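You operate a simulated robot arm through the tools that you are given. There is no shell and no other tool. Be economical: measure what you need, move in short steps, check, and stop when the job is done.

The job below is to be done with a simulated robot arm. You get a single attempt, and the scene is never put back.

TASK
Bleed the air out of the fuel line, then prime until the green pin pops out.
Fine: Open the upper red supply valve for it, and leave the bleed tap shut.

It is judged by the outcome, as a careful person would: the job done as asked, and still so three seconds after it is handed in. It fails if anything else is knocked over, pushed out of place, dropped, spilled or broken.

THE ROBOT
A 6-joint arm with a four-finger gripper on a trunk, on a base that drives. Base frame: it is fixed to the floor where the robot stands at the start and does not move with it; the origin is under the middle of the robot, x ahead of it, y to its left, z up. Readings come in mm, degrees, newtons and seconds.
Its first joint turns from -166.0 to 166.0 degrees. Places, roughly: blue bleed tap [600, 700, 900]; selector lever [800, 600, 800]; upper black valve lever [1300, -100, 500]; upper red valve lever [1200, 0, 500]. Payload 3.43 kg.
The TCP is the grasp point between the finger pads, 30 mm short of the fingertips. In the tool frame z runs along the fingers and y along their closing line. Largest opening 120 mm; the body of the gripper starts 85 mm behind the TCP.
Orientation is that of the tool frame in the base frame, as [roll, pitch, yaw] about the fixed x, y, z axes, in that order (R = Rz(yaw) Ry(pitch) Rx(roll)). With the fingers straight down and closing along the base's y, the tool's x points along the base's -x, its y along +y and its z along -z.

THE INTERFACE
- The arm moves only by the tool nudge_tool. Its argument "moves" is a list of rows, each a list of 7 numbers: the turn, a rotation vector about the base's x, y, z in units of 4 degrees (1.0 is 4 degrees), then the shift along the base's x, y, z in units of 40 mm (1.0 is 40 mm), then the finger opening in mm, from 0 to 120. In form: [[wx, wy, wz, x, y, z, fingers], ...]. A call has 1 to 8 rows; each row shifts and turns the commanded pose from where the row before left it. A call with a number of a shift or a turn outside -1 to 1 is refused whole. Each row takes 0.2 s and may step no farther than 50 mm and 8.6 degrees from the row before; otherwise, or with a gripper value out of range, the whole call is refused. A pose out of reach is approached as far as the arm can. The call stops where the force on the tool passes 90 N (or 10 N more than at its start, if that is more) or the arm is blocked; 0.2 s more then pass. The fingers move at their own pace and stop on an object; they squeeze with about 43 N. The grip force told is the motor's: it shows also when the fingers shut on nothing. Time passes only in rows, and 0.2 s behind the last, so rows that do not move let the fingers close. It gives the time, the measured TCP pose, the force on the tool (base axes), the opening and the grip force at its end, in the units of the frame above (readings bear some noise), with the torque about the TCP (base axes, N m) and any sound that the robot's microphone picked up.
- Cameras (640 x 400 px; columns grow to the right, rows downward): "scene" is now at [-204, 171.9, 1214.3]; the picture's right is [-0.10, -0.99, 0.00], its down [-0.52, 0.05, -0.85] and it looks along [0.85, -0.09, -0.53] (base axes); focal length 249 px, centre (320, 200). "wrist" rides on the gripper at [72, -17, -120] in the tool frame; the picture's right is [0.23, 0.97, 0.00], its down [-0.81, 0.19, -0.55] and it looks along [-0.54, 0.13, 0.83] (tool axes); focal length 275 px, centre (320, 200). There is no depth. A picture from a camera that has moved, and an enlarged one, comes with that camera's place and axes in the base frame and with its lens. The place of the scene camera against the robot may be out by one fixed shift of up to 12 mm in any direction.
- grab_frame(camera): a new picture of that camera. It takes no simulated time.
- base_move(legs): drives the robot by 1 to 6 legs, each [ahead, turn to the left] in mm and degrees, along the robot's own axes; the way and the turn of a leg run together, so that a leg with both is an arc; at most 1500 mm and 180 degrees a leg. The arm and the cameras ride along, it lands a little off, and it stops where it bumps. It gives what a move gives.
- pan_tilt(pan, tilt): turns the head with the scene camera to pan (to the left, within 143 degrees either way) and tilt (down, from -29 to 69), counted from straight ahead of the robot. It gives what a move gives.
- close_up(camera, box): a new picture of the part [left, top, right, bottom] of that camera's present view, enlarged. It takes no simulated time.
- job_done(): hands the job in; it is judged then, once.

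Work in short steps. Places have to be worked out from the pictures, the camera data and where the tool is seen: move nearer, look again, correct. Check each grasp and each placing, and mend what went wrong. You have 120 turns and 82 pictures in all, those below and enlarged ones among them. Open the gripper and draw the arm clear of the work before you hand the job in, unless the task says otherwise; then end with one line.

The tools are called as name(argument=value, ...) on one line, values as JSON. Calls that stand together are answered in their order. nudge_tool: Moves the arm, as the interface text tells. Its arguments: {"type":"object","properties":{"moves":{"type":"array","items":{"type":"array","items":{"type":"number"}}}},"required":["moves"]} The other tools are called the same way: base_move (legs) drives the base; pan_tilt (pan, tilt) turns the head that bears the scene camera; grab_frame (camera) takes a picture; close_up (camera, box) takes an enlarged picture of a part of a camera's view; job_done () hands the job in.

At the start:

```text
t: 0.0
ee_pos: [726.3, -63.7, 649.0]
tcp_rot: [-180.0, -0.1, 180.0]
ft_force: [-0.2, -0.1, -0.8]
moment: [0.01, 0.01, 0.04]
grip_width: 119.8
gripper_force: 0.1
robot x, y, heading: [2.6, 7.8, 0.1]
head pan, tilt: [-6.0, 31.0]
```

scene: 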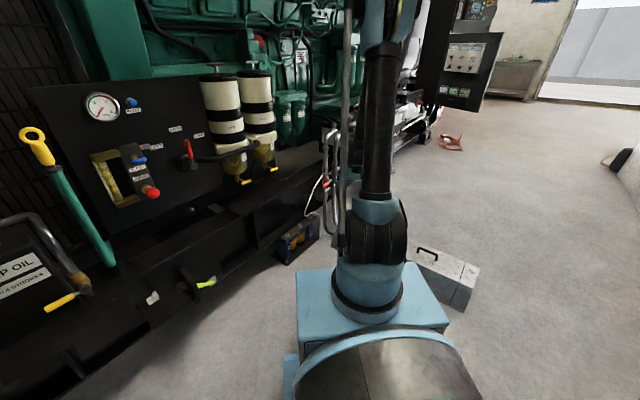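
wrist: 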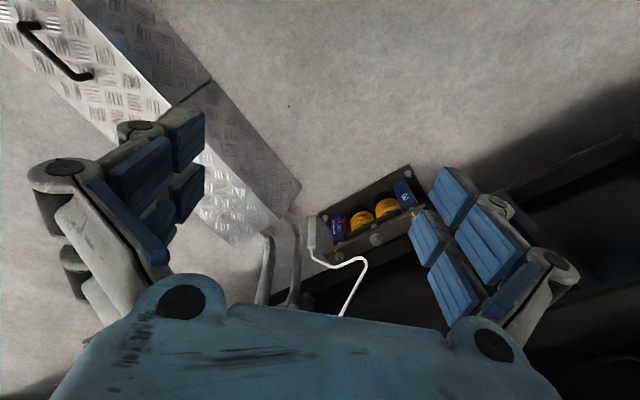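

The panel with gauge, bleed tap, selector, and levers is to the front left. I enlarge the labels first.

close_up(camera="scene", box=[0, 70, 320, 270])

close_up(camera="scene", box=[80, 85, 220, 215])

close_up(camera="scene", box=[0, 200, 320, 400])

```text
2.00 times, centred on (160, 170) of scene
camera zoom: at [-204.0, 171.9, 1214.3], right [-0.1, -0.99, 0.0], down [-0.52, 0.05, -0.85], along [0.85, -0.09, -0.53], focal length 499 px, centre (640, 260)
```

zoom: 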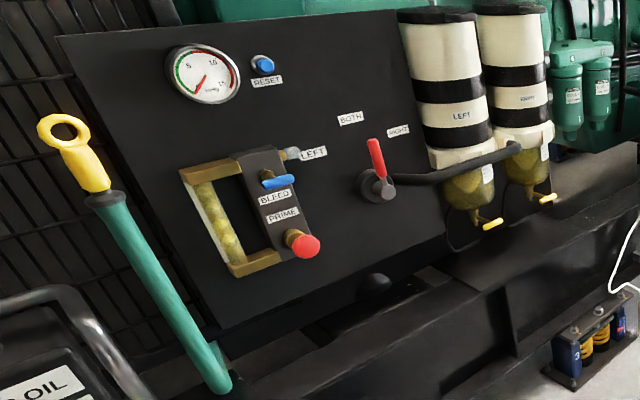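

```text
3.08 times, centred on (150, 150) of scene
camera zoom: at [-204.0, 171.9, 1214.3], right [-0.1, -0.99, 0.0], down [-0.52, 0.05, -0.85], along [0.85, -0.09, -0.53], focal length 767 px, centre (843, 354)
```

zoom: 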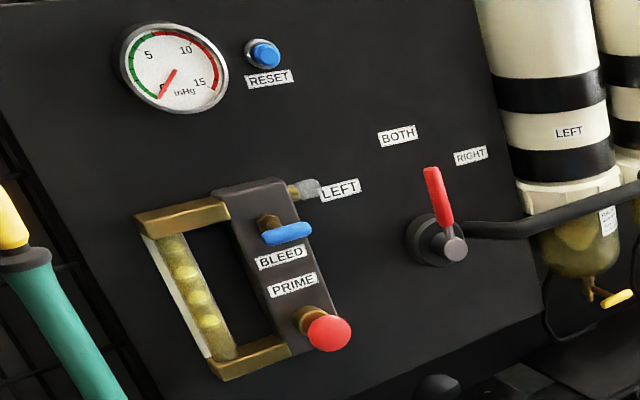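

```text
2.00 times, centred on (160, 300) of scene
camera zoom: at [-204.0, 171.9, 1214.3], right [-0.1, -0.99, 0.0], down [-0.52, 0.05, -0.85], along [0.85, -0.09, -0.53], focal length 499 px, centre (640, 0)
```

zoom: 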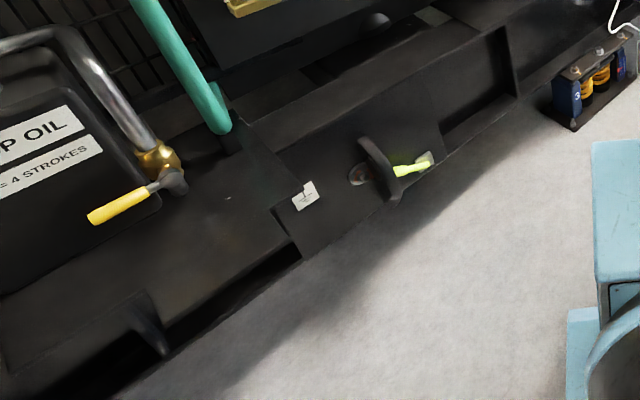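

The supply valves should be around pixel (325,180), partly behind the arm. I enlarge that region.

close_up(camera="scene", box=[270, 80, 480, 220])

```text
2.86 times, centred on (375, 150) of scene
camera zoom: at [-204.0, 171.9, 1214.3], right [-0.1, -0.99, 0.0], down [-0.52, 0.05, -0.85], along [0.85, -0.09, -0.53], focal length 713 px, centre (163, 343)
```

zoom: 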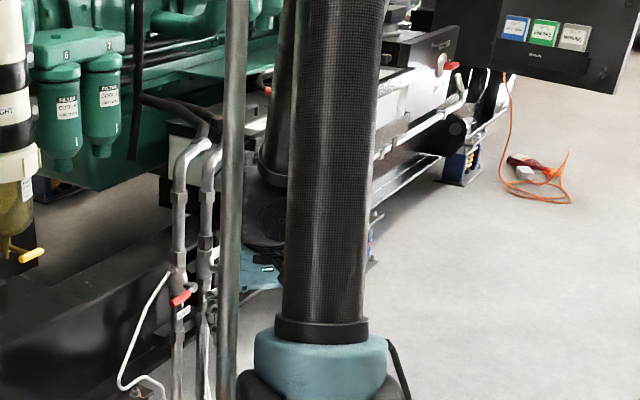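

The red valve lever shows at about pixel (326,184) behind the arm. I shift the arm to the right for a clear view.

nudge_tool(moves=[[0, 0, 0, -0.5, -1, 0.3, 120], [0, 0, 0, -0.5, -1, 0.3, 120], [0, 0, 0, -0.5, -1, 0.3, 120], [0, 0, 0, -0.5, -1, 0.3, 120], [0, 0, 0, -0.5, -1, 0.3, 120], [0, 0, 0, -0.5, -1, 0.3, 120], [0, 0, 0, -0.5, -1, 0.3, 120], [0, 0, 0, -0.5, -1, 0.3, 120]])

grab_frame(camera="scene")

close_up(camera="scene", box=[260, 120, 400, 260])

```text
t: 1.8
ee_pos: [556.7, -385.1, 753.6]
tcp_rot: [180.0, 0.6, 180.0]
ft_force: [-0.6, 0.0, 0.5]
moment: [-0.01, -0.03, -0.01]
grip_width: 120.0
gripper_force: 0.0
robot x, y, heading: [-2.9, 2.6, 0.0]
head pan, tilt: [-6.0, 31.0]
```

```text
75 pictures are left
camera scene: at [-204.0, 171.8, 1214.3], right [-0.1, -0.99, 0.0], down [-0.52, 0.05, -0.85], along [0.85, -0.09, -0.53], focal length 249 px, centre (320, 200)
```

scene: 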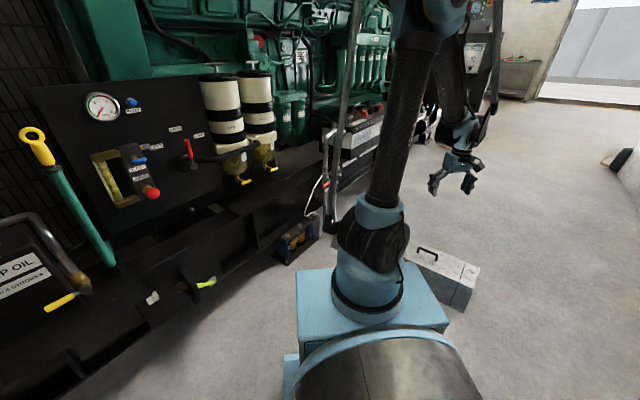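

```text
2.86 times, centred on (330, 190) of scene
camera zoom: at [-204.0, 171.8, 1214.3], right [-0.1, -0.99, 0.0], down [-0.52, 0.05, -0.85], along [0.85, -0.09, -0.53], focal length 713 px, centre (291, 229)
```

zoom: 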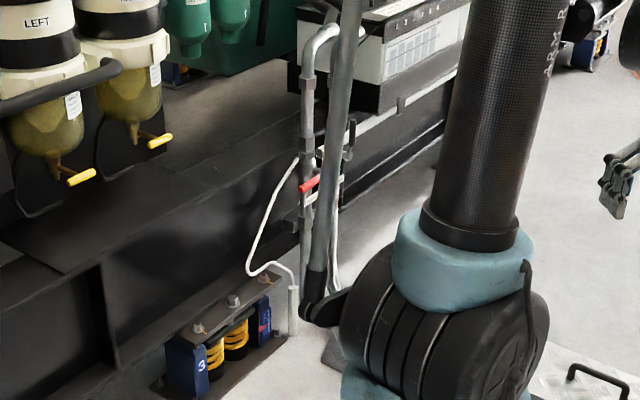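

The way ahead seems free (toolbox lies to the right, beyond y -400). I drive 250 mm ahead and look at the valves again.

base_move(legs=[[250, 0]])

pan_tilt(pan=0, tilt=35)

grab_frame(camera="scene")

close_up(camera="scene", box=[230, 110, 370, 250])

```text
t: 3.6
ee_pos: [807.5, -385.7, 753.6]
tcp_rot: [-180.0, 0.6, 179.9]
ft_force: [-0.7, 0.2, 0.2]
moment: [-0.01, 0.0, 0.02]
grip_width: 120.1
gripper_force: 0.1
robot x, y, heading: [251.9, 0.8, -0.0]
head pan, tilt: [-6.0, 31.0]
```

```text
t: 4.3
ee_pos: [799.6, -385.6, 760.6]
tcp_rot: [180.0, 1.2, 179.9]
ft_force: [0.1, -0.1, -0.5]
moment: [-0.01, 0.01, 0.01]
grip_width: 120.2
gripper_force: 0.1
robot x, y, heading: [251.0, 4.0, 0.0]
head pan, tilt: [0.0, 35.0]
```

```text
73 pictures are left
camera scene: at [45.8, 181.7, 1208.2], right [0.0, -1.0, 0.0], down [-0.58, 0.0, -0.81], along [0.81, 0.0, -0.58], focal length 249 px, centre (320, 200)
```

scene: 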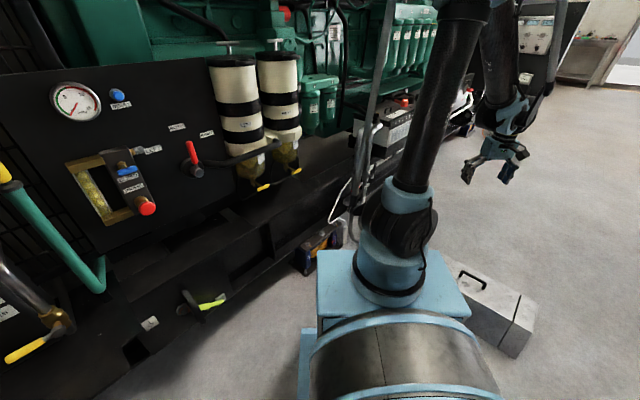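

```text
2.86 times, centred on (300, 180) of scene
camera zoom: at [45.8, 181.7, 1208.2], right [0.0, -1.0, 0.0], down [-0.58, 0.0, -0.81], along [0.81, 0.0, -0.58], focal length 713 px, centre (377, 257)
```

zoom: 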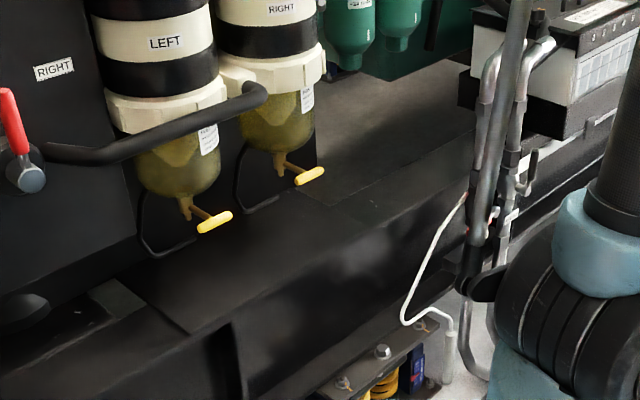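

The arm's trunk hides the valves from the head, so I use the wrist camera: tilt the tool forward about 32° and bring it left.

nudge_tool(moves=[[0, -1, 0, 0, 0.6, 0, 120], [0, -1, 0, 0, 0.6, 0, 120], [0, -1, 0, 0, 0.6, 0, 120], [0, -1, 0, 0, 0.6, 0, 120], [0, -1, 0, 0, 0.6, 0, 120], [0, -1, 0, 0, 0.6, 0, 120], [0, -1, 0, 0, 0.6, 0, 120], [0, -1, 0, 0, 0.6, 0, 120]])

grab_frame(camera="wrist")

```text
t: 6.1
ee_pos: [799.7, -191.3, 760.7]
tcp_rot: [179.9, 33.3, 179.9]
ft_force: [0.3, -0.4, 0.8]
moment: [-0.02, -0.01, -0.02]
grip_width: 120.0
gripper_force: 0.0
robot x, y, heading: [246.8, 1.7, -0.0]
head pan, tilt: [0.0, 35.0]
```

```text
71 pictures are left
camera wrist: at [673.3, -207.6, 820.2], right [-0.19, 0.97, -0.13], down [0.37, 0.19, 0.91], along [0.91, 0.13, -0.4], focal length 275 px, centre (320, 200)
```

wrist: 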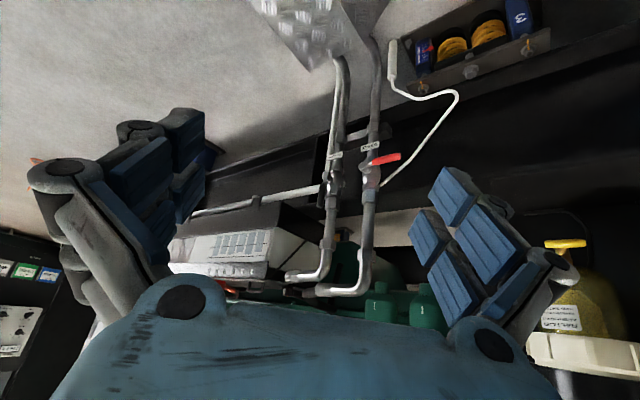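

The wrist view (upside down) shows two pipes with a red and a dark lever. Enlarge it.

close_up(camera="wrist", box=[300, 110, 420, 230])

close_up(camera="wrist", box=[280, 0, 420, 120])

```text
3.33 times, centred on (360, 170) of wrist
camera zoom: at [673.3, -207.6, 820.2], right [-0.19, 0.97, -0.13], down [0.37, 0.19, 0.91], along [0.91, 0.13, -0.4], focal length 918 px, centre (187, 300)
```

zoom: 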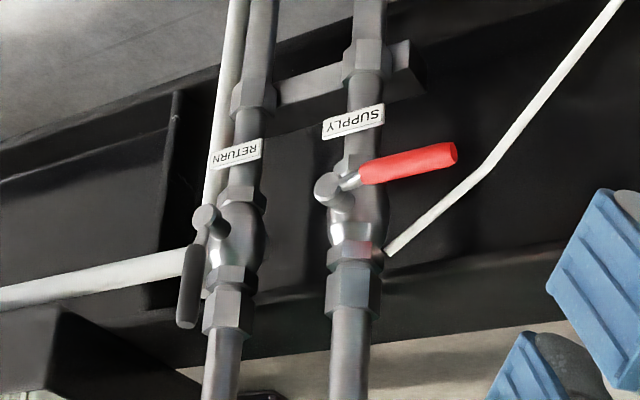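

```text
3.33 times, centred on (350, 60) of wrist
camera zoom: at [673.3, -207.6, 820.2], right [-0.19, 0.97, -0.13], down [0.37, 0.19, 0.91], along [0.91, 0.13, -0.4], focal length 918 px, centre (220, 667)
```

zoom: 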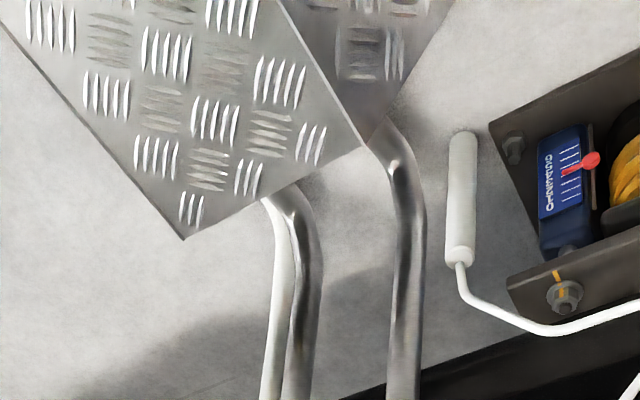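

Red "SUPPLY" lever is horizontal (closed) pointing left; the black RETURN points up along its pipe (open). By triangulation the pivot is ≈(1175,-55,500) and the lever tip ≈(1131,12,488), so the valve faces (-0.86,-0.5). I yaw the tool to face it, closing the fingers.

nudge_tool(moves=[[0, 0, 1, 0, 0, -0.5, 0], [0, 0, 1, 0, 0, -0.5, 0], [0, 0, 1, 0, 0, -0.5, 0], [0, 0, 1, 0, 0, -0.5, 0], [0, 0, 1, 0, 0, -0.5, 0], [0, 0, 1, 0, 0, -0.5, 0], [0, 0, 1, 0, 0, -0.5, 0], [0.47, -0.88, 0, 0, 0, -0.5, 0]])

nudge_tool(moves=[[0.47, -0.88, 0, 0.3, 0.2, -0.3, 0], [0.47, -0.88, 0, 0.3, 0.2, -0.3, 0], [0.47, -0.88, 0, 0.3, 0.2, -0.3, 0], [0.47, -0.88, 0, 0.3, 0.2, -0.3, 0], [0.47, -0.88, 0, 0.3, 0.2, -0.3, 0], [0.47, -0.88, 0, 0.3, 0.2, -0.3, 0], [0.47, -0.88, 0, 0.3, 0.2, -0.3, 0], [0.47, -0.88, 0, 0.3, 0.2, -0.3, 0]])

grab_frame(camera="wrist")

```text
t: 7.9
ee_pos: [809.2, -208.6, 675.7]
tcp_rot: [180.0, 37.2, -152.1]
ft_force: [-0.3, 0.3, 0.2]
moment: [0.01, 0.0, 0.02]
grip_width: 0.2
gripper_force: 33.8
out of reach, approached as far as the arm can: row 5, 6, 7, 8
robot x, y, heading: [251.0, 5.9, 0.1]
head pan, tilt: [0.0, 35.0]
```

```text
t: 9.7
ee_pos: [944.1, -196.1, 762.4]
tcp_rot: [179.5, 69.2, -152.4]
ft_force: [0.4, -0.4, 0.1]
moment: [0.02, 0.02, -0.02]
grip_width: 0.0
gripper_force: 33.8
out of reach, approached as far as the arm can: row 1, 2, 3, 4, 5, 6, 7, 8
robot x, y, heading: [247.8, 6.4, -0.1]
head pan, tilt: [0.0, 35.0]
```

```text
68 pictures are left
camera wrist: at [829.6, -274.4, 738.0], right [-0.53, 0.82, -0.21], down [-0.29, 0.06, 0.95], along [0.8, 0.57, 0.21], focal length 275 px, centre (320, 200)
```

wrist: 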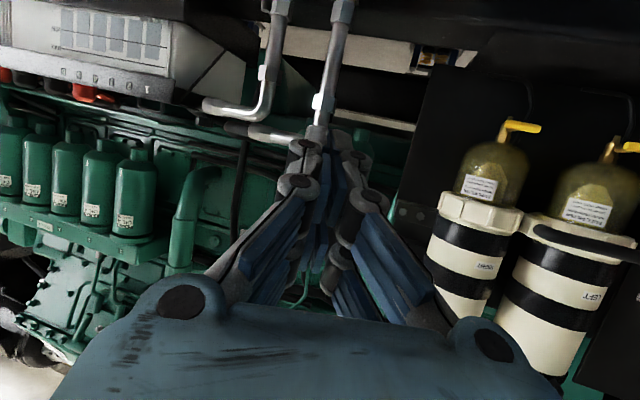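

The yawed low pose was out of reach. I turn the yaw back and test whether the straight-ahead pose reaches low.

nudge_tool(moves=[[0, 0, -1, 0, 0, 0, 0], [0, 0, -1, 0, 0, 0, 0], [0, 0, -1, 0, 0, 0, 0], [0, 0, -1, 0, 0, 0, 0], [0, 0, -1, 0, 0, 0, 0], [0, 0, -1, 0, 0, 0, 0], [0, 0, -1, 0, 0, 0, 0]])

grab_frame(camera="scene")

```text
t: 11.3
ee_pos: [949.2, -201.5, 790.3]
tcp_rot: [179.6, 69.2, 179.5]
ft_force: [-0.4, 0.2, -0.6]
moment: [-0.01, 0.04, -0.01]
grip_width: 0.0
gripper_force: 33.5
out of reach, approached as far as the arm can: row 1, 2, 3, 4, 5, 6
robot x, y, heading: [249.5, 5.1, -0.0]
head pan, tilt: [0.0, 35.0]
```

```text
67 pictures are left
camera scene: at [45.8, 181.7, 1208.2], right [0.0, -1.0, 0.0], down [-0.58, 0.0, -0.81], along [0.81, 0.0, -0.58], focal length 249 px, centre (320, 200)
```

scene: 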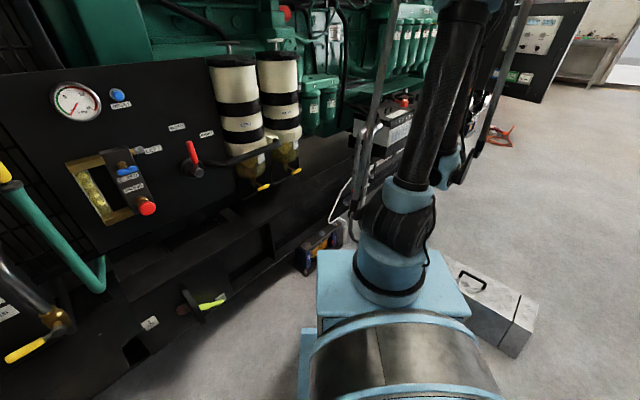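

Seemingly the elbow folds too far when the tool is close in; farther out should reach. I move out, left and down in front of the valve.

nudge_tool(moves=[[0, 0, 0, 0.3, 0.5, -1, 0], [0, 0, 0, 0.3, 0.5, -1, 0], [0, 0, 0, 0.3, 0.5, -1, 0], [0, 0, 0, 0.3, 0.5, -1, 0], [0, 0, 0, 0.3, 0.5, -1, 0], [0, 0, 0, 0.3, 0.5, -1, 0]])

grab_frame(camera="wrist")

```text
t: 12.7
ee_pos: [1077.4, -110.8, 770.4]
tcp_rot: [179.7, 69.0, 179.6]
ft_force: [-0.1, 0.3, 0.9]
moment: [-0.04, 0.01, -0.02]
grip_width: 0.0
gripper_force: 33.2
out of reach, approached as far as the arm can: row 1, 2, 3, 4, 5, 6
robot x, y, heading: [251.0, 1.5, -0.1]
head pan, tilt: [0.0, 35.0]
```

```text
66 pictures are left
camera wrist: at [938.8, -126.2, 745.9], right [-0.08, 0.97, -0.21], down [-0.23, 0.19, 0.96], along [0.97, 0.13, 0.21], focal length 275 px, centre (320, 200)
```

wrist: 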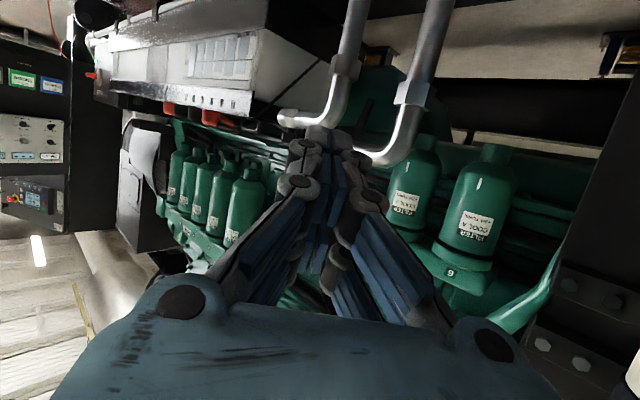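

Still limited — apparently the wrist can't bend up that much this low. I reduce the pitch toward 45° while going down.

nudge_tool(moves=[[0, 1, 0, -0.4, 0, 0, 0], [0, 1, 0, -0.4, 0, 0, 0], [0, 1, 0, 0, 0, -0.5, 0], [0, 1, 0, 0, 0, -0.5, 0], [0, 1, 0, 0, 0, -0.5, 0], [0, 1, 0, 0, 0, -0.5, 0], [0, 0, 0, 0, 0, -1, 0], [0, 0, 0, 0, 0, -1, 0]])

grab_frame(camera="wrist")

```text
t: 14.5
ee_pos: [1069.3, -117.0, 666.0]
tcp_rot: [179.8, 45.2, 179.8]
ft_force: [-1.3, 0.2, 1.3]
moment: [-0.04, -0.01, 0.03]
grip_width: 0.1
gripper_force: 33.1
out of reach, approached as far as the arm can: row 7, 8
robot x, y, heading: [256.0, 5.1, -0.2]
head pan, tilt: [0.0, 35.0]
```

```text
65 pictures are left
camera wrist: at [932.7, -133.7, 699.7], right [-0.16, 0.97, -0.16], down [0.18, 0.19, 0.96], along [0.97, 0.13, -0.21], focal length 275 px, centre (320, 200)
```

wrist: 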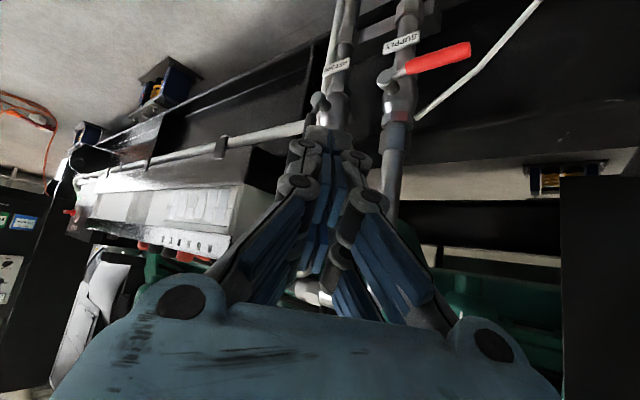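

The reach seems limited in wrist height. I look at the arm itself by tilting the head up.

pan_tilt(pan=-20, tilt=5)

grab_frame(camera="scene")

```text
t: 15.5
ee_pos: [1069.8, -117.4, 666.7]
tcp_rot: [179.7, 45.1, 179.8]
ft_force: [0.4, -0.6, -0.2]
moment: [0.02, -0.02, 0.0]
grip_width: 0.3
gripper_force: 33.1
robot x, y, heading: [252.0, 0.9, -0.0]
head pan, tilt: [-20.0, 5.0]
```

```text
64 pictures are left
camera scene: at [44.7, 150.4, 1256.3], right [-0.34, -0.94, 0.0], down [-0.1, 0.03, -0.99], along [0.93, -0.34, -0.1], focal length 249 px, centre (320, 200)
```

scene: 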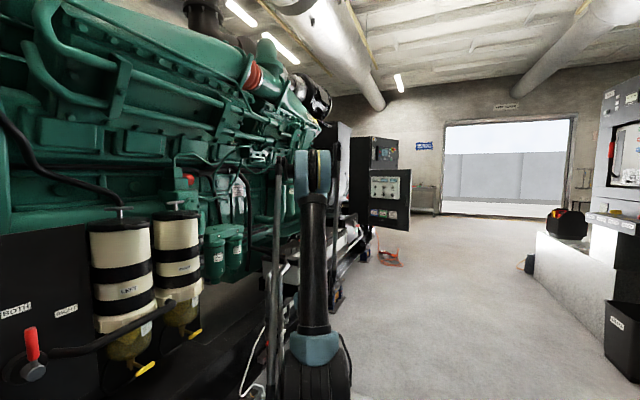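

The upper arm is vertical with elbow folded; lower poses seem to need a longer stretch. I back the base by 200 mm and then extend out and down toward the valve.

base_move(legs=[[-200, 0]])

nudge_tool(moves=[[0, 0, 0, 1, 0, 0, 0], [0, 0, 0, 1, 0, 0, 0], [0, 0, 0, 1, 0, 0, 0], [0, 0, 0, 0.6, 0, -0.5, 0], [0, 0, 0, 0, 0, -1, 0], [0, 0, 0, 0, 0, -1, 0]])

```text
t: 17.1
ee_pos: [869.6, -119.6, 666.4]
tcp_rot: [179.8, 45.2, 179.8]
ft_force: [0.0, -0.4, 0.5]
moment: [0.0, -0.02, 0.01]
grip_width: 0.0
gripper_force: 33.3
robot x, y, heading: [49.2, 0.9, 0.1]
head pan, tilt: [-20.0, 5.0]
```

```text
t: 18.5
ee_pos: [1005.1, -117.7, 577.0]
tcp_rot: [179.7, 45.7, 179.8]
ft_force: [-0.6, 0.2, 1.0]
moment: [0.06, -0.02, -0.03]
grip_width: 0.0
gripper_force: 33.9
robot x, y, heading: [50.1, 5.8, -0.1]
head pan, tilt: [-20.0, 5.0]
```

That works: no reach limit now. I go on lower and raise the pitch to about 60°, then look.

nudge_tool(moves=[[0, -1, 0, 0.3, 0.5, -0.6, 0], [0, -1, 0, 0.3, 0.5, -0.6, 0], [0, -1, 0, 0.3, 0.5, -0.6, 0], [0, -1, 0, 0.3, 0.5, -0.6, 0]])

grab_frame(camera="wrist")

```text
t: 19.5
ee_pos: [1130.4, -48.0, 544.7]
tcp_rot: [179.7, 61.8, 179.7]
ft_force: [0.3, 0.3, 0.6]
moment: [-0.03, 0.02, -0.02]
grip_width: 0.1
gripper_force: 33.2
out of reach, approached as far as the arm can: row 1, 2, 3, 4
robot x, y, heading: [48.9, 4.2, -0.3]
head pan, tilt: [-20.0, 5.0]
```

```text
63 pictures are left
camera wrist: at [990.3, -63.8, 536.3], right [-0.11, 0.97, -0.2], down [-0.1, 0.19, 0.98], along [0.99, 0.13, 0.08], focal length 275 px, centre (320, 200)
```

wrist: 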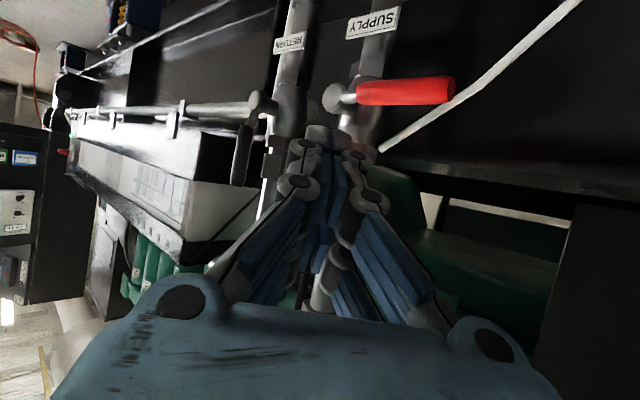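

The lever tip is ≈(1153,23,468) and the pivot knob ≈(1215,-39,471). I withdraw slightly, reduce the pitch to ~50°, and go below lever height, lateral to its outer half.

nudge_tool(moves=[[0, 1, 0, -1, 0, 0, 0], [0, 1, 0, -0.5, 0, -0.5, 0], [0, 1, 0, 0, 0.4, -1, 0], [0, 0, 0, 0, 0.5, -1, 0], [0, 0, 0, 0, 0.5, -0.5, 0]])

grab_frame(camera="wrist")

```text
t: 20.7
ee_pos: [1126.8, 4.3, 458.0]
tcp_rot: [179.8, 49.7, 179.7]
ft_force: [-0.4, -0.7, 0.9]
moment: [0.04, 0.03, 0.06]
grip_width: 0.4
gripper_force: 33.6
out of reach, approached as far as the arm can: row 1, 2, 3, 4, 5
robot x, y, heading: [52.0, 3.4, -0.3]
head pan, tilt: [-20.0, 5.0]
```

```text
62 pictures are left
camera wrist: at [990.0, -11.2, 481.2], right [-0.15, 0.97, -0.17], down [0.1, 0.19, 0.98], along [0.98, 0.13, -0.13], focal length 275 px, centre (320, 200)
```

wrist: 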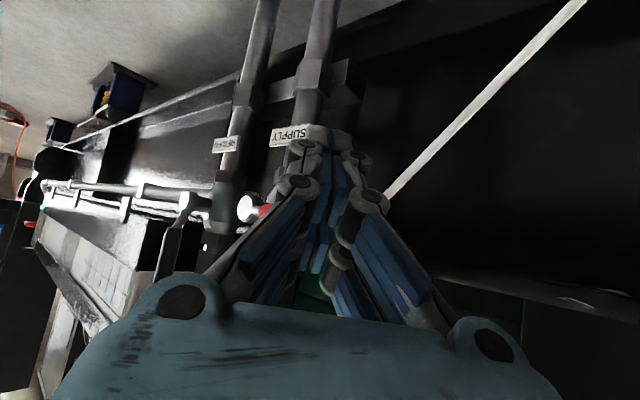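

The arm slides along its limit again; a longer stretch is needed. Back the base 120 mm more, then lower and come forward beneath the lever.

base_move(legs=[[-120, 0]])

nudge_tool(moves=[[0, 0, 0, 1, 0, 0, 0], [0, 0, 0, 0.8, 0, -0.3, 0], [0, 0, 0, 0, 0, -0.5, 0], [0, 0, 0, 0, 0, 0, 0]])

pan_tilt(pan=-5, tilt=33)

grab_frame(camera="scene")

```text
t: 21.9
ee_pos: [1005.3, 6.4, 457.9]
tcp_rot: [179.8, 49.7, 179.8]
ft_force: [0.3, -0.5, -0.7]
moment: [0.03, -0.04, -0.01]
grip_width: 0.1
gripper_force: 33.5
robot x, y, heading: [-75.0, 3.0, -0.2]
head pan, tilt: [-20.0, 5.0]
```

```text
t: 22.9
ee_pos: [1071.4, 5.4, 440.1]
tcp_rot: [179.8, 50.4, 179.8]
ft_force: [0.1, -0.6, 0.1]
moment: [0.03, 0.02, 0.01]
grip_width: 0.0
gripper_force: 33.0
robot x, y, heading: [-70.4, 5.4, 0.1]
head pan, tilt: [-20.0, 5.0]
```

```text
t: 23.8
ee_pos: [1071.5, 7.2, 438.8]
tcp_rot: [179.9, 50.4, 179.8]
ft_force: [-0.2, -0.3, 0.6]
moment: [0.01, 0.01, 0.01]
grip_width: 0.0
gripper_force: 32.9
robot x, y, heading: [-71.6, 0.5, -0.0]
head pan, tilt: [-5.0, 33.0]
```

```text
61 pictures are left
camera scene: at [-274.9, 174.4, 1211.4], right [-0.09, -1.0, 0.0], down [-0.55, 0.05, -0.83], along [0.83, -0.07, -0.56], focal length 249 px, centre (320, 200)
```

scene: 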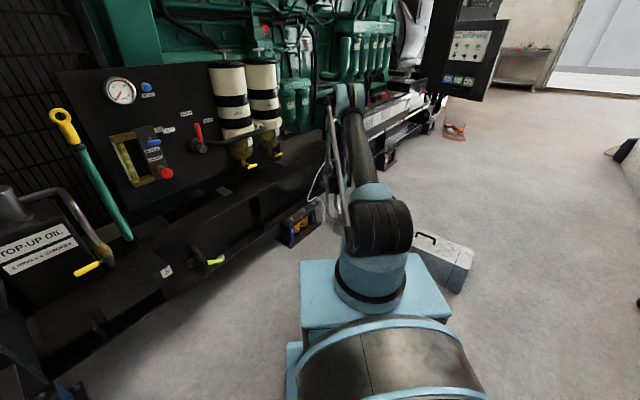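

Now reachable. I move forward 88 mm at this height so the fingertip passes just beneath the lever's outer half.

nudge_tool(moves=[[0, 0, 0, 0.7, 0, -0.3, 0], [0, 0, 0, 0.7, 0, 0, 0], [0, 0, 0, 0.7, 0, 0, 0], [0, 0, 0, 0, 0, 0, 0]])

grab_frame(camera="wrist")

```text
t: 24.8
ee_pos: [1154.9, 3.9, 427.3]
tcp_rot: [179.8, 50.3, 179.8]
ft_force: [-0.5, 0.6, 0.5]
moment: [-0.01, 0.01, -0.01]
grip_width: 0.0
gripper_force: 33.2
robot x, y, heading: [-71.2, 5.6, 0.1]
head pan, tilt: [-5.0, 33.0]
```

```text
60 pictures are left
camera wrist: at [1017.0, -12.0, 448.9], right [-0.15, 0.97, -0.18], down [0.09, 0.19, 0.98], along [0.99, 0.13, -0.12], focal length 275 px, centre (320, 200)
```

wrist: 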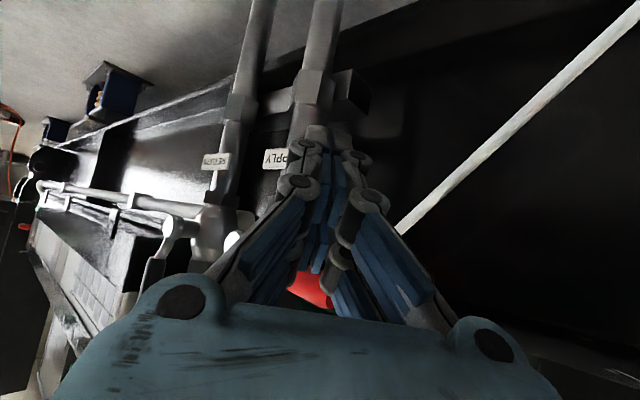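

The finger sits just below the red lever. I raise to contact and begin lifting the lever along its arc.

nudge_tool(moves=[[0, 0, 0, 0, 0, 0.9, 0], [0, 0, 0, 0, 0, 0.4, 0], [0, 0, 0, 0, 0, 0.44, 0], [0, 0, 0, 0.1, -0.1, 0.4, 0], [0, 0, 0, 0, 0, 0, 0]])

grab_frame(camera="wrist")

```text
t: 26.0
ee_pos: [1159.0, 1.4, 513.7]
tcp_rot: [179.9, 50.4, 179.8]
ft_force: [0.2, 0.9, 0.1]
moment: [-0.04, 0.02, -0.01]
grip_width: 0.1
gripper_force: 33.5
robot x, y, heading: [-71.5, 4.7, 0.1]
head pan, tilt: [-5.0, 33.0]
```

```text
59 pictures are left
camera wrist: at [1021.3, -14.7, 534.2], right [-0.15, 0.97, -0.18], down [0.09, 0.19, 0.98], along [0.99, 0.13, -0.12], focal length 275 px, centre (320, 200)
```

wrist: 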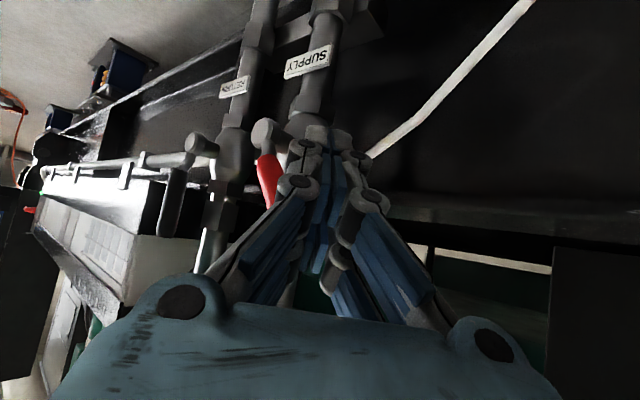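

The lever is lifting easily and is now nearly upright. I continue pushing it to the vertical stop.

nudge_tool(moves=[[0, 0, 0, 0.17, -0.17, 0.2, 0], [0, 0, 0, 0.2, -0.23, 0.2, 0], [0, 0, 0, 0.2, -0.27, 0.1, 0], [0, 0, 0, 0, 0, 0, 0]])

grab_frame(camera="wrist")

```text
t: 27.0
ee_pos: [1181.8, -26.3, 532.7]
tcp_rot: [179.8, 50.4, 179.8]
ft_force: [-0.1, 0.3, 0.9]
moment: [-0.01, -0.01, -0.02]
grip_width: 0.1
gripper_force: 32.8
robot x, y, heading: [-68.6, 4.6, -0.2]
head pan, tilt: [-5.0, 33.0]
```

```text
58 pictures are left
camera wrist: at [1043.8, -41.8, 554.1], right [-0.15, 0.97, -0.18], down [0.09, 0.19, 0.98], along [0.99, 0.13, -0.12], focal length 275 px, centre (320, 200)
```

wrist: 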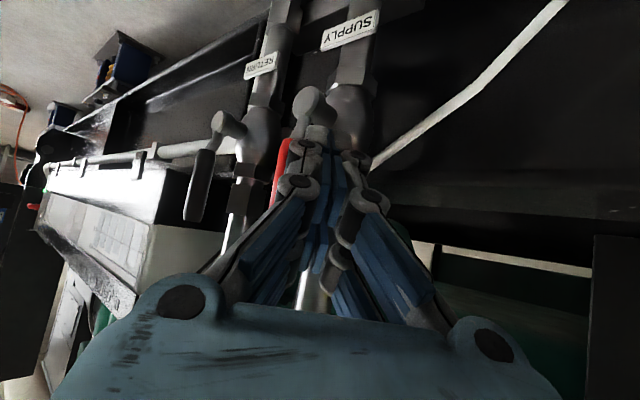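

The red lever now runs parallel to the black one. I push gently a bit more to feel the stop.

nudge_tool(moves=[[0, 0, 0, 0.1, -0.12, 0, 0], [0, 0, 0, 0.1, -0.12, 0, 0], [0, 0, 0, 0, 0, 0, 0]])

close_up(camera="wrist", box=[150, 50, 400, 250])

```text
t: 27.7
ee_pos: [1181.0, -30.3, 546.6]
tcp_rot: [179.8, 50.7, -179.9]
ft_force: [2.0, 0.3, -2.7]
moment: [0.0, -0.13, -0.01]
grip_width: 0.1
gripper_force: 33.4
robot x, y, heading: [-72.1, 2.8, 0.2]
head pan, tilt: [-5.0, 33.0]
stopped in row 3: the force on the tool passed its limit at 95 N (the readings are from after the stop); the commanded pose is now the measured one
```

```text
2.00 times, centred on (275, 150) of wrist
camera zoom: at [1041.7, -46.4, 566.3], right [-0.15, 0.97, -0.18], down [0.09, 0.19, 0.98], along [0.98, 0.13, -0.11], focal length 551 px, centre (410, 300)
```

zoom: 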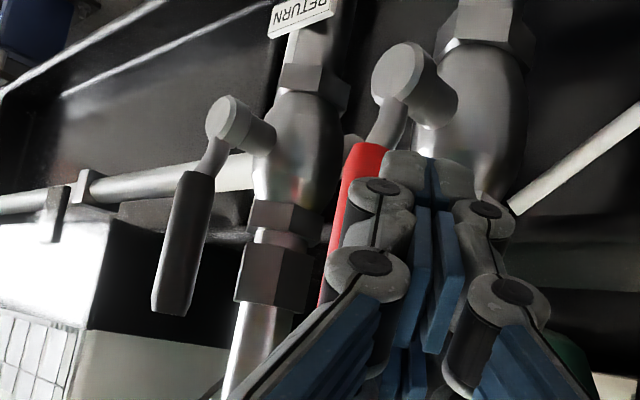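

The stop was reached; the lever is fully vertical. I back away, straight out and up.

nudge_tool(moves=[[0, 0, 0, -0.4, 0.3, 0, 0], [0, 0, 0, -0.9, 0, 0.2, 0], [0, 0, 0, -1, 0, 0.3, 0], [0, 0, 0, -1, 0, 0.5, 0], [0, 0, 0, -1, 0, 0.5, 0]])

close_up(camera="wrist", box=[200, 0, 440, 180])

```text
t: 28.9
ee_pos: [1007.3, -17.3, 606.1]
tcp_rot: [179.6, 50.7, 180.0]
ft_force: [-0.3, -0.1, -1.0]
moment: [0.0, 0.0, 0.01]
grip_width: 0.0
gripper_force: 33.7
robot x, y, heading: [-72.0, 5.0, 0.2]
head pan, tilt: [-5.0, 33.0]
```

```text
2.22 times, centred on (320, 90) of wrist
camera zoom: at [868.8, -34.0, 626.5], right [-0.15, 0.97, -0.17], down [0.08, 0.19, 0.98], along [0.98, 0.13, -0.11], focal length 612 px, centre (320, 444)
```

zoom: 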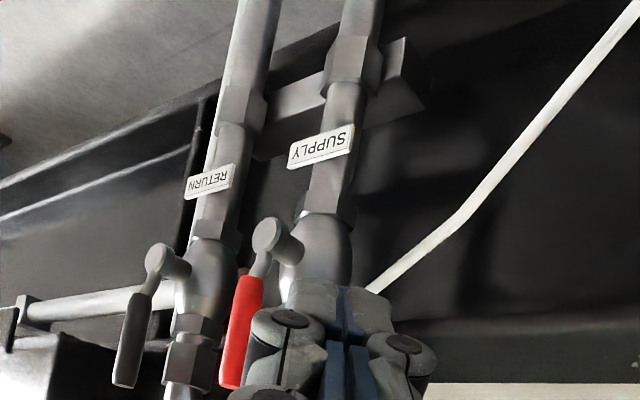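

The supply valve is open. Now I retract the arm before turning the base toward the panel.

nudge_tool(moves=[[0, 0, 0, -0.8, 0, 0.8, 0], [0, 0, 0, -0.8, 0, 0.8, 0], [0, 0, 0, -0.8, 0, 0.8, 0], [0, 0, 0, -0.8, 0, 0.8, 0], [0, 0, 0, -0.8, 0, 0.8, 0], [0, 0, 0, -0.8, 0, 0.8, 0], [0, 0, 0, -0.8, -0.3, 0.8, 0], [0, 0, 0, -0.8, -0.3, 0.8, 0]])

base_move(legs=[[0, 45]])

pan_tilt(pan=5, tilt=20)

grab_frame(camera="scene")

```text
t: 30.7
ee_pos: [753.1, -43.3, 862.6]
tcp_rot: [179.6, 50.8, 179.9]
ft_force: [0.3, -0.4, -0.1]
moment: [-0.02, 0.04, 0.03]
grip_width: 0.1
gripper_force: 33.1
robot x, y, heading: [-71.2, 5.8, 0.1]
head pan, tilt: [-5.0, 33.0]
```

```text
t: 33.4
ee_pos: [544.3, 554.5, 862.4]
tcp_rot: [179.7, 50.7, -134.8]
ft_force: [0.0, -0.1, 0.2]
moment: [0.0, -0.01, -0.06]
grip_width: 0.1
gripper_force: 32.9
robot x, y, heading: [-62.9, -0.7, 44.9]
head pan, tilt: [-5.0, 33.0]
```

```text
t: 34.2
ee_pos: [537.3, 546.8, 871.3]
tcp_rot: [179.7, 51.5, -134.9]
ft_force: [-0.7, 0.7, 0.1]
moment: [-0.01, 0.01, 0.03]
grip_width: 0.1
gripper_force: 33.0
robot x, y, heading: [-68.1, 0.7, 45.3]
head pan, tilt: [5.0, 20.0]
```

```text
55 pictures are left
camera scene: at [-348.4, -13.7, 1231.9], right [0.77, -0.64, 0.0], down [-0.23, -0.27, -0.93], along [0.6, 0.72, -0.36], focal length 249 px, centre (320, 200)
```

scene: 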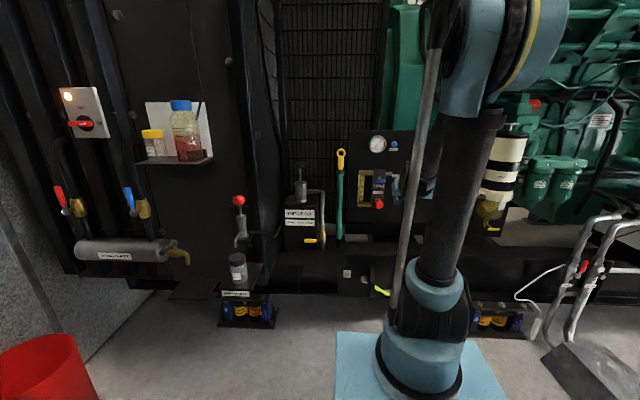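

Now the panel faces the robot. I enlarge it from the head and the wrist.

close_up(camera="scene", box=[335, 125, 445, 235])

grab_frame(camera="wrist")

```text
3.64 times, centred on (390, 180) of scene
camera zoom: at [-348.4, -13.7, 1231.9], right [0.77, -0.64, 0.0], down [-0.23, -0.27, -0.93], along [0.6, 0.72, -0.36], focal length 907 px, centre (66, 273)
```

zoom: 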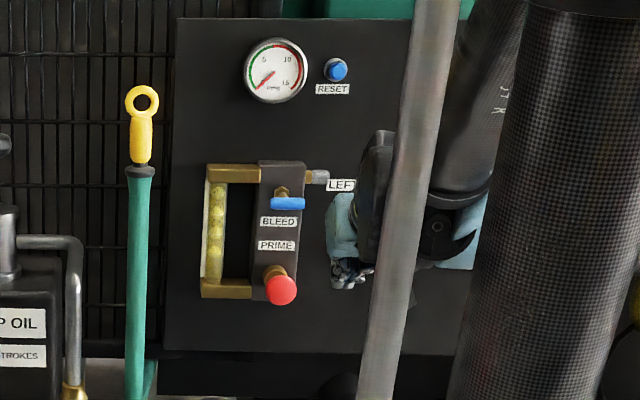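

```text
53 pictures are left
camera wrist: at [451.1, 437.0, 889.8], right [-0.79, 0.58, -0.18], down [-0.08, 0.18, 0.98], along [0.6, 0.79, -0.1], focal length 275 px, centre (320, 200)
```

wrist: 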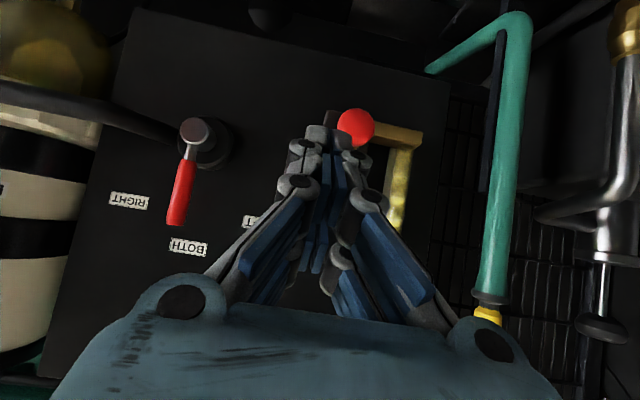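

The red PRIME button face is at ≈(603,675,777) and the tap about 115 mm above it. I raise and retreat the arm so the wrist camera sees the tap clearly.

nudge_tool(moves=[[0, 0, 0, -0.4, -0.4, 0.8, 0], [0, 0, 0, -0.4, -0.4, 0.8, 0], [0, 0, 0, -0.4, -0.4, 0.8, 0], [0, 0, 0, -0.3, -0.3, 1, 0]])

grab_frame(camera="wrist")

close_up(camera="wrist", box=[250, 0, 450, 150])

```text
t: 35.2
ee_pos: [476.7, 486.2, 1009.2]
tcp_rot: [179.8, 51.4, -135.0]
ft_force: [-0.5, 0.2, 0.6]
moment: [-0.03, 0.02, -0.03]
grip_width: 0.0
gripper_force: 33.7
robot x, y, heading: [-67.3, 0.2, 44.5]
head pan, tilt: [5.0, 20.0]
```

```text
52 pictures are left
camera wrist: at [391.3, 377.2, 1026.9], right [-0.79, 0.58, -0.18], down [-0.08, 0.18, 0.98], along [0.6, 0.79, -0.1], focal length 275 px, centre (320, 200)
```

wrist: 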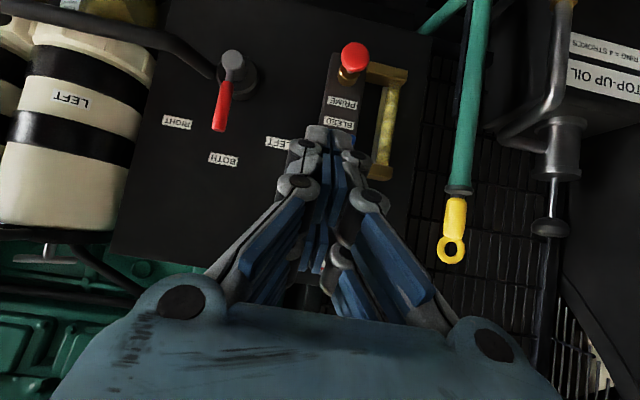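

```text
2.67 times, centred on (350, 75) of wrist
camera zoom: at [391.3, 377.2, 1026.9], right [-0.79, 0.58, -0.18], down [-0.08, 0.18, 0.98], along [0.6, 0.79, -0.1], focal length 734 px, centre (240, 533)
```

zoom: 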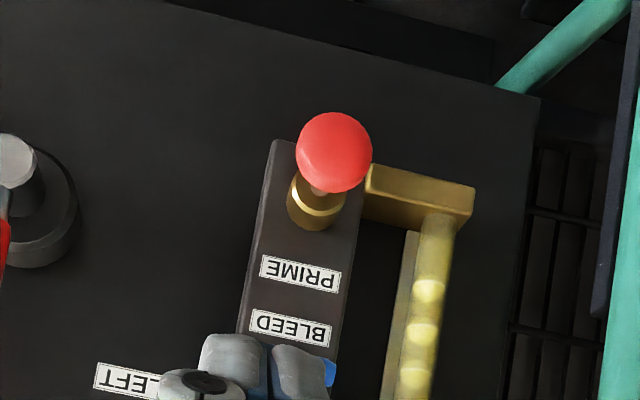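

The fingers hide the tap; I shift 120 mm to the right and 60 up for a clear view.

nudge_tool(moves=[[0, 0, 0, 0.6, -0.6, 0.4, 0], [0, 0, 0, 0.6, -0.6, 0.4, 0], [0, 0, 0, 0.6, -0.6, 0.4, 0], [0, 0, 0, 0, 0, 0.4, 0]])

grab_frame(camera="wrist")

close_up(camera="wrist", box=[320, 0, 520, 150])

```text
t: 36.2
ee_pos: [549.7, 415.1, 1072.3]
tcp_rot: [179.7, 51.4, -135.0]
ft_force: [-0.3, 0.7, 0.5]
moment: [-0.03, 0.01, 0.02]
grip_width: 0.1
gripper_force: 33.3
robot x, y, heading: [-66.8, -0.7, 45.1]
head pan, tilt: [5.0, 20.0]
```

```text
50 pictures are left
camera wrist: at [463.4, 304.9, 1089.9], right [-0.79, 0.58, -0.18], down [-0.08, 0.18, 0.98], along [0.6, 0.79, -0.1], focal length 275 px, centre (320, 200)
```

wrist: 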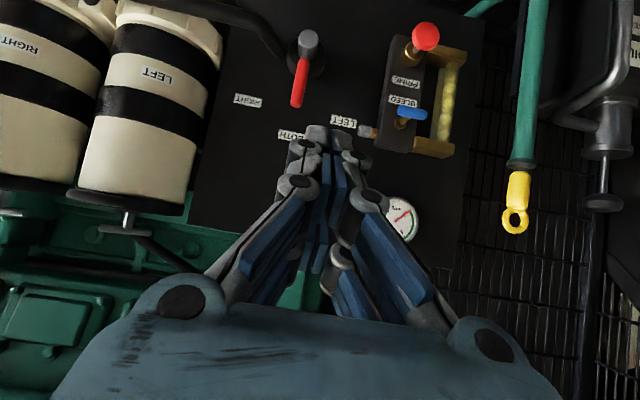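

```text
2.67 times, centred on (420, 75) of wrist
camera zoom: at [463.4, 304.9, 1089.9], right [-0.79, 0.58, -0.18], down [-0.08, 0.18, 0.98], along [0.6, 0.79, -0.1], focal length 734 px, centre (53, 533)
```

zoom: 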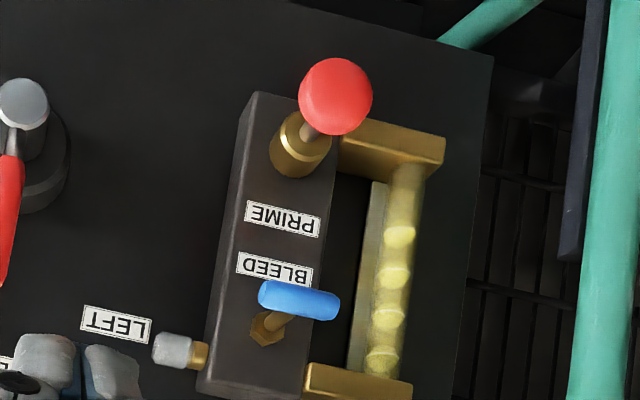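

The tap is a blue T-bar on a stem facing out, at panel coordinates H≈914 (along 45°), L≈48, z≈901, bar ~48 mm long and horizontal. I bring the tool to horizontal, facing it at a standoff, with fingers opened to 75.

nudge_tool(moves=[[0.707, -0.707, 0, -0.1, 0.4, -0.43, 75], [0.707, -0.707, 0, -0.1, 0.4, -0.43, 75], [0.707, -0.707, 0, -0.1, 0.4, -0.43, 75], [0.707, -0.707, 0, -0.1, 0.4, -0.43, 75], [0.707, -0.707, 0, -0.1, 0.4, -0.43, 75], [0.707, -0.707, 0, -0.1, 0.4, -0.43, 75], [0.707, -0.707, 0, -0.1, 0.4, -0.43, 75], [0.707, -0.707, 0, -0.1, 0.4, -0.43, 75]])

nudge_tool(moves=[[0.707, -0.707, 0, -0.1, 0.4, -0.43, 75], [0.46, -0.46, 0, 0, 0.4, -0.43, 75], [0, 0, 0, 0, 0, 0, 75]])

grab_frame(camera="wrist")

```text
t: 38.0
ee_pos: [514.7, 543.6, 934.0]
tcp_rot: [180.0, 83.5, -134.7]
ft_force: [-0.7, -0.6, -0.1]
moment: [0.05, -0.03, 0.02]
grip_width: 74.7
gripper_force: 0.1
robot x, y, heading: [-65.1, -2.6, 45.1]
head pan, tilt: [5.0, 20.0]
```

```text
t: 38.8
ee_pos: [509.0, 573.7, 903.7]
tcp_rot: [-175.3, 89.1, -130.2]
ft_force: [0.1, 0.5, -0.4]
moment: [0.03, -0.01, 0.02]
grip_width: 75.1
gripper_force: 0.0
out of reach, approached as far as the arm can: row 2
robot x, y, heading: [-65.4, 2.4, 45.1]
head pan, tilt: [5.0, 20.0]
```

```text
48 pictures are left
camera wrist: at [435.1, 476.5, 832.3], right [-0.69, 0.68, -0.23], down [-0.52, -0.25, 0.82], along [0.5, 0.69, 0.53], focal length 275 px, centre (320, 200)
```

wrist: 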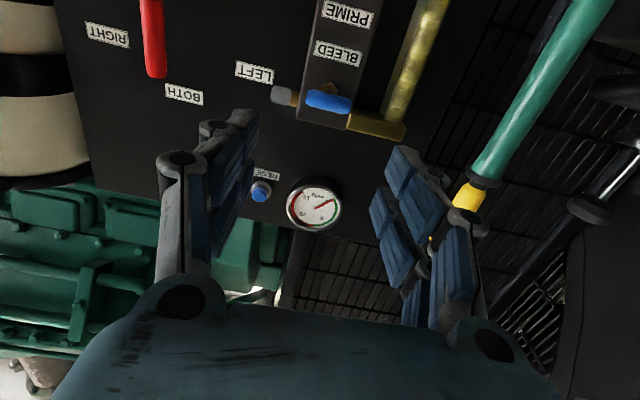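

Reached. Close-up of the tap from here.

close_up(camera="wrist", box=[220, 40, 420, 165])

```text
3.20 times, centred on (320, 102) of wrist
camera zoom: at [435.1, 476.5, 832.3], right [-0.69, 0.68, -0.23], down [-0.52, -0.25, 0.82], along [0.5, 0.69, 0.53], focal length 881 px, centre (320, 512)
```

zoom: 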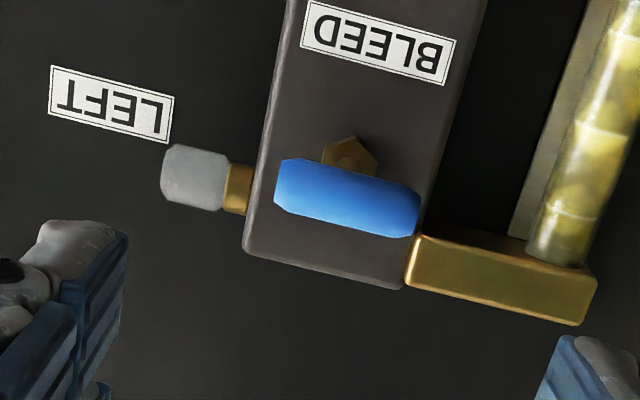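

The tap bar refines to H≈923, L≈54, z≈896. I advance so the bar lies between the fingertips, then check before closing.

nudge_tool(moves=[[0, 0, 0, 0.49, 0.545, -0.04, 75], [0, 0, 0, 0.49, 0.545, -0.04, 75], [0, 0, 0, 0.49, 0.545, -0.04, 75], [0, 0, 0, 0.49, 0.545, -0.04, 75], [0, 0, 0, 0.49, 0.545, -0.04, 75], [0, 0, 0, 0, 0, 0, 75]])

grab_frame(camera="wrist")

grab_frame(camera="scene")

```text
t: 40.2
ee_pos: [613.2, 677.7, 894.7]
tcp_rot: [-173.9, 89.4, -128.5]
ft_force: [0.5, 0.0, -0.2]
moment: [-0.01, 0.0, 0.0]
grip_width: 75.1
gripper_force: 0.1
robot x, y, heading: [-65.2, -1.6, 44.9]
head pan, tilt: [5.0, 20.0]
```

```text
46 pictures are left
camera wrist: at [540.4, 579.7, 824.2], right [-0.7, 0.68, -0.23], down [-0.52, -0.25, 0.82], along [0.5, 0.69, 0.53], focal length 275 px, centre (320, 200)
```

wrist: 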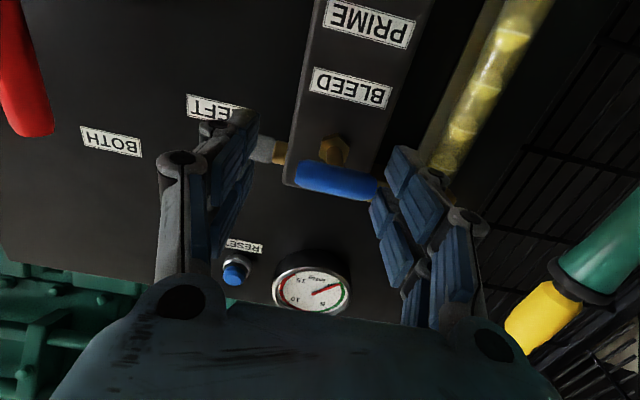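

```text
45 pictures are left
camera scene: at [-348.5, -13.7, 1232.0], right [0.77, -0.64, 0.0], down [-0.23, -0.27, -0.94], along [0.6, 0.72, -0.35], focal length 249 px, centre (320, 200)
```

scene: 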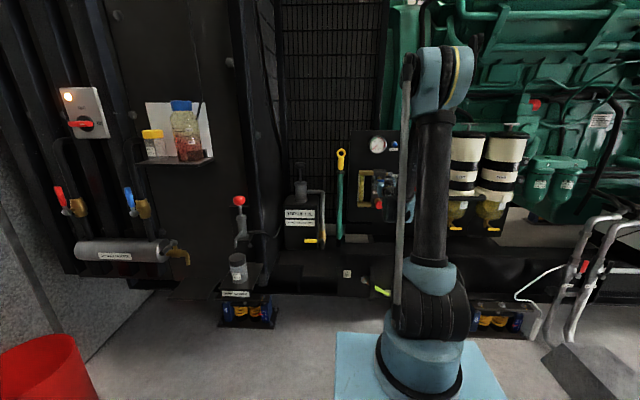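

The bar lies between the fingers, about 8 mm left of centre. I shift to centre, then close on it.

nudge_tool(moves=[[0, 0, 0, -0.14, 0.14, 0, 75], [0, 0, 0, 0, 0, 0, 60], [0, 0, 0, 0, 0, 0, 30], [0, 0, 0, 0, 0, 0, 30]])

grab_frame(camera="wrist")

```text
t: 41.2
ee_pos: [607.3, 683.2, 895.4]
tcp_rot: [-176.6, 89.2, -131.2]
ft_force: [4.4, -11.1, -6.6]
moment: [-0.09, 0.11, -0.62]
grip_width: 53.4
gripper_force: 45.1
robot x, y, heading: [-66.8, -1.3, 44.9]
head pan, tilt: [5.0, 20.0]
```

```text
44 pictures are left
camera wrist: at [533.6, 585.7, 824.5], right [-0.7, 0.68, -0.23], down [-0.52, -0.25, 0.82], along [0.5, 0.69, 0.53], focal length 275 px, centre (320, 200)
```

wrist: 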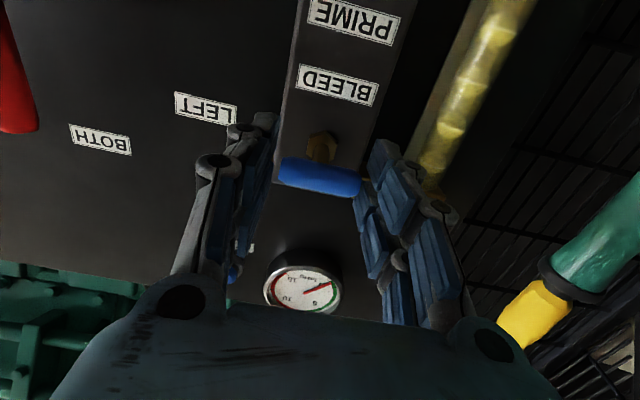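

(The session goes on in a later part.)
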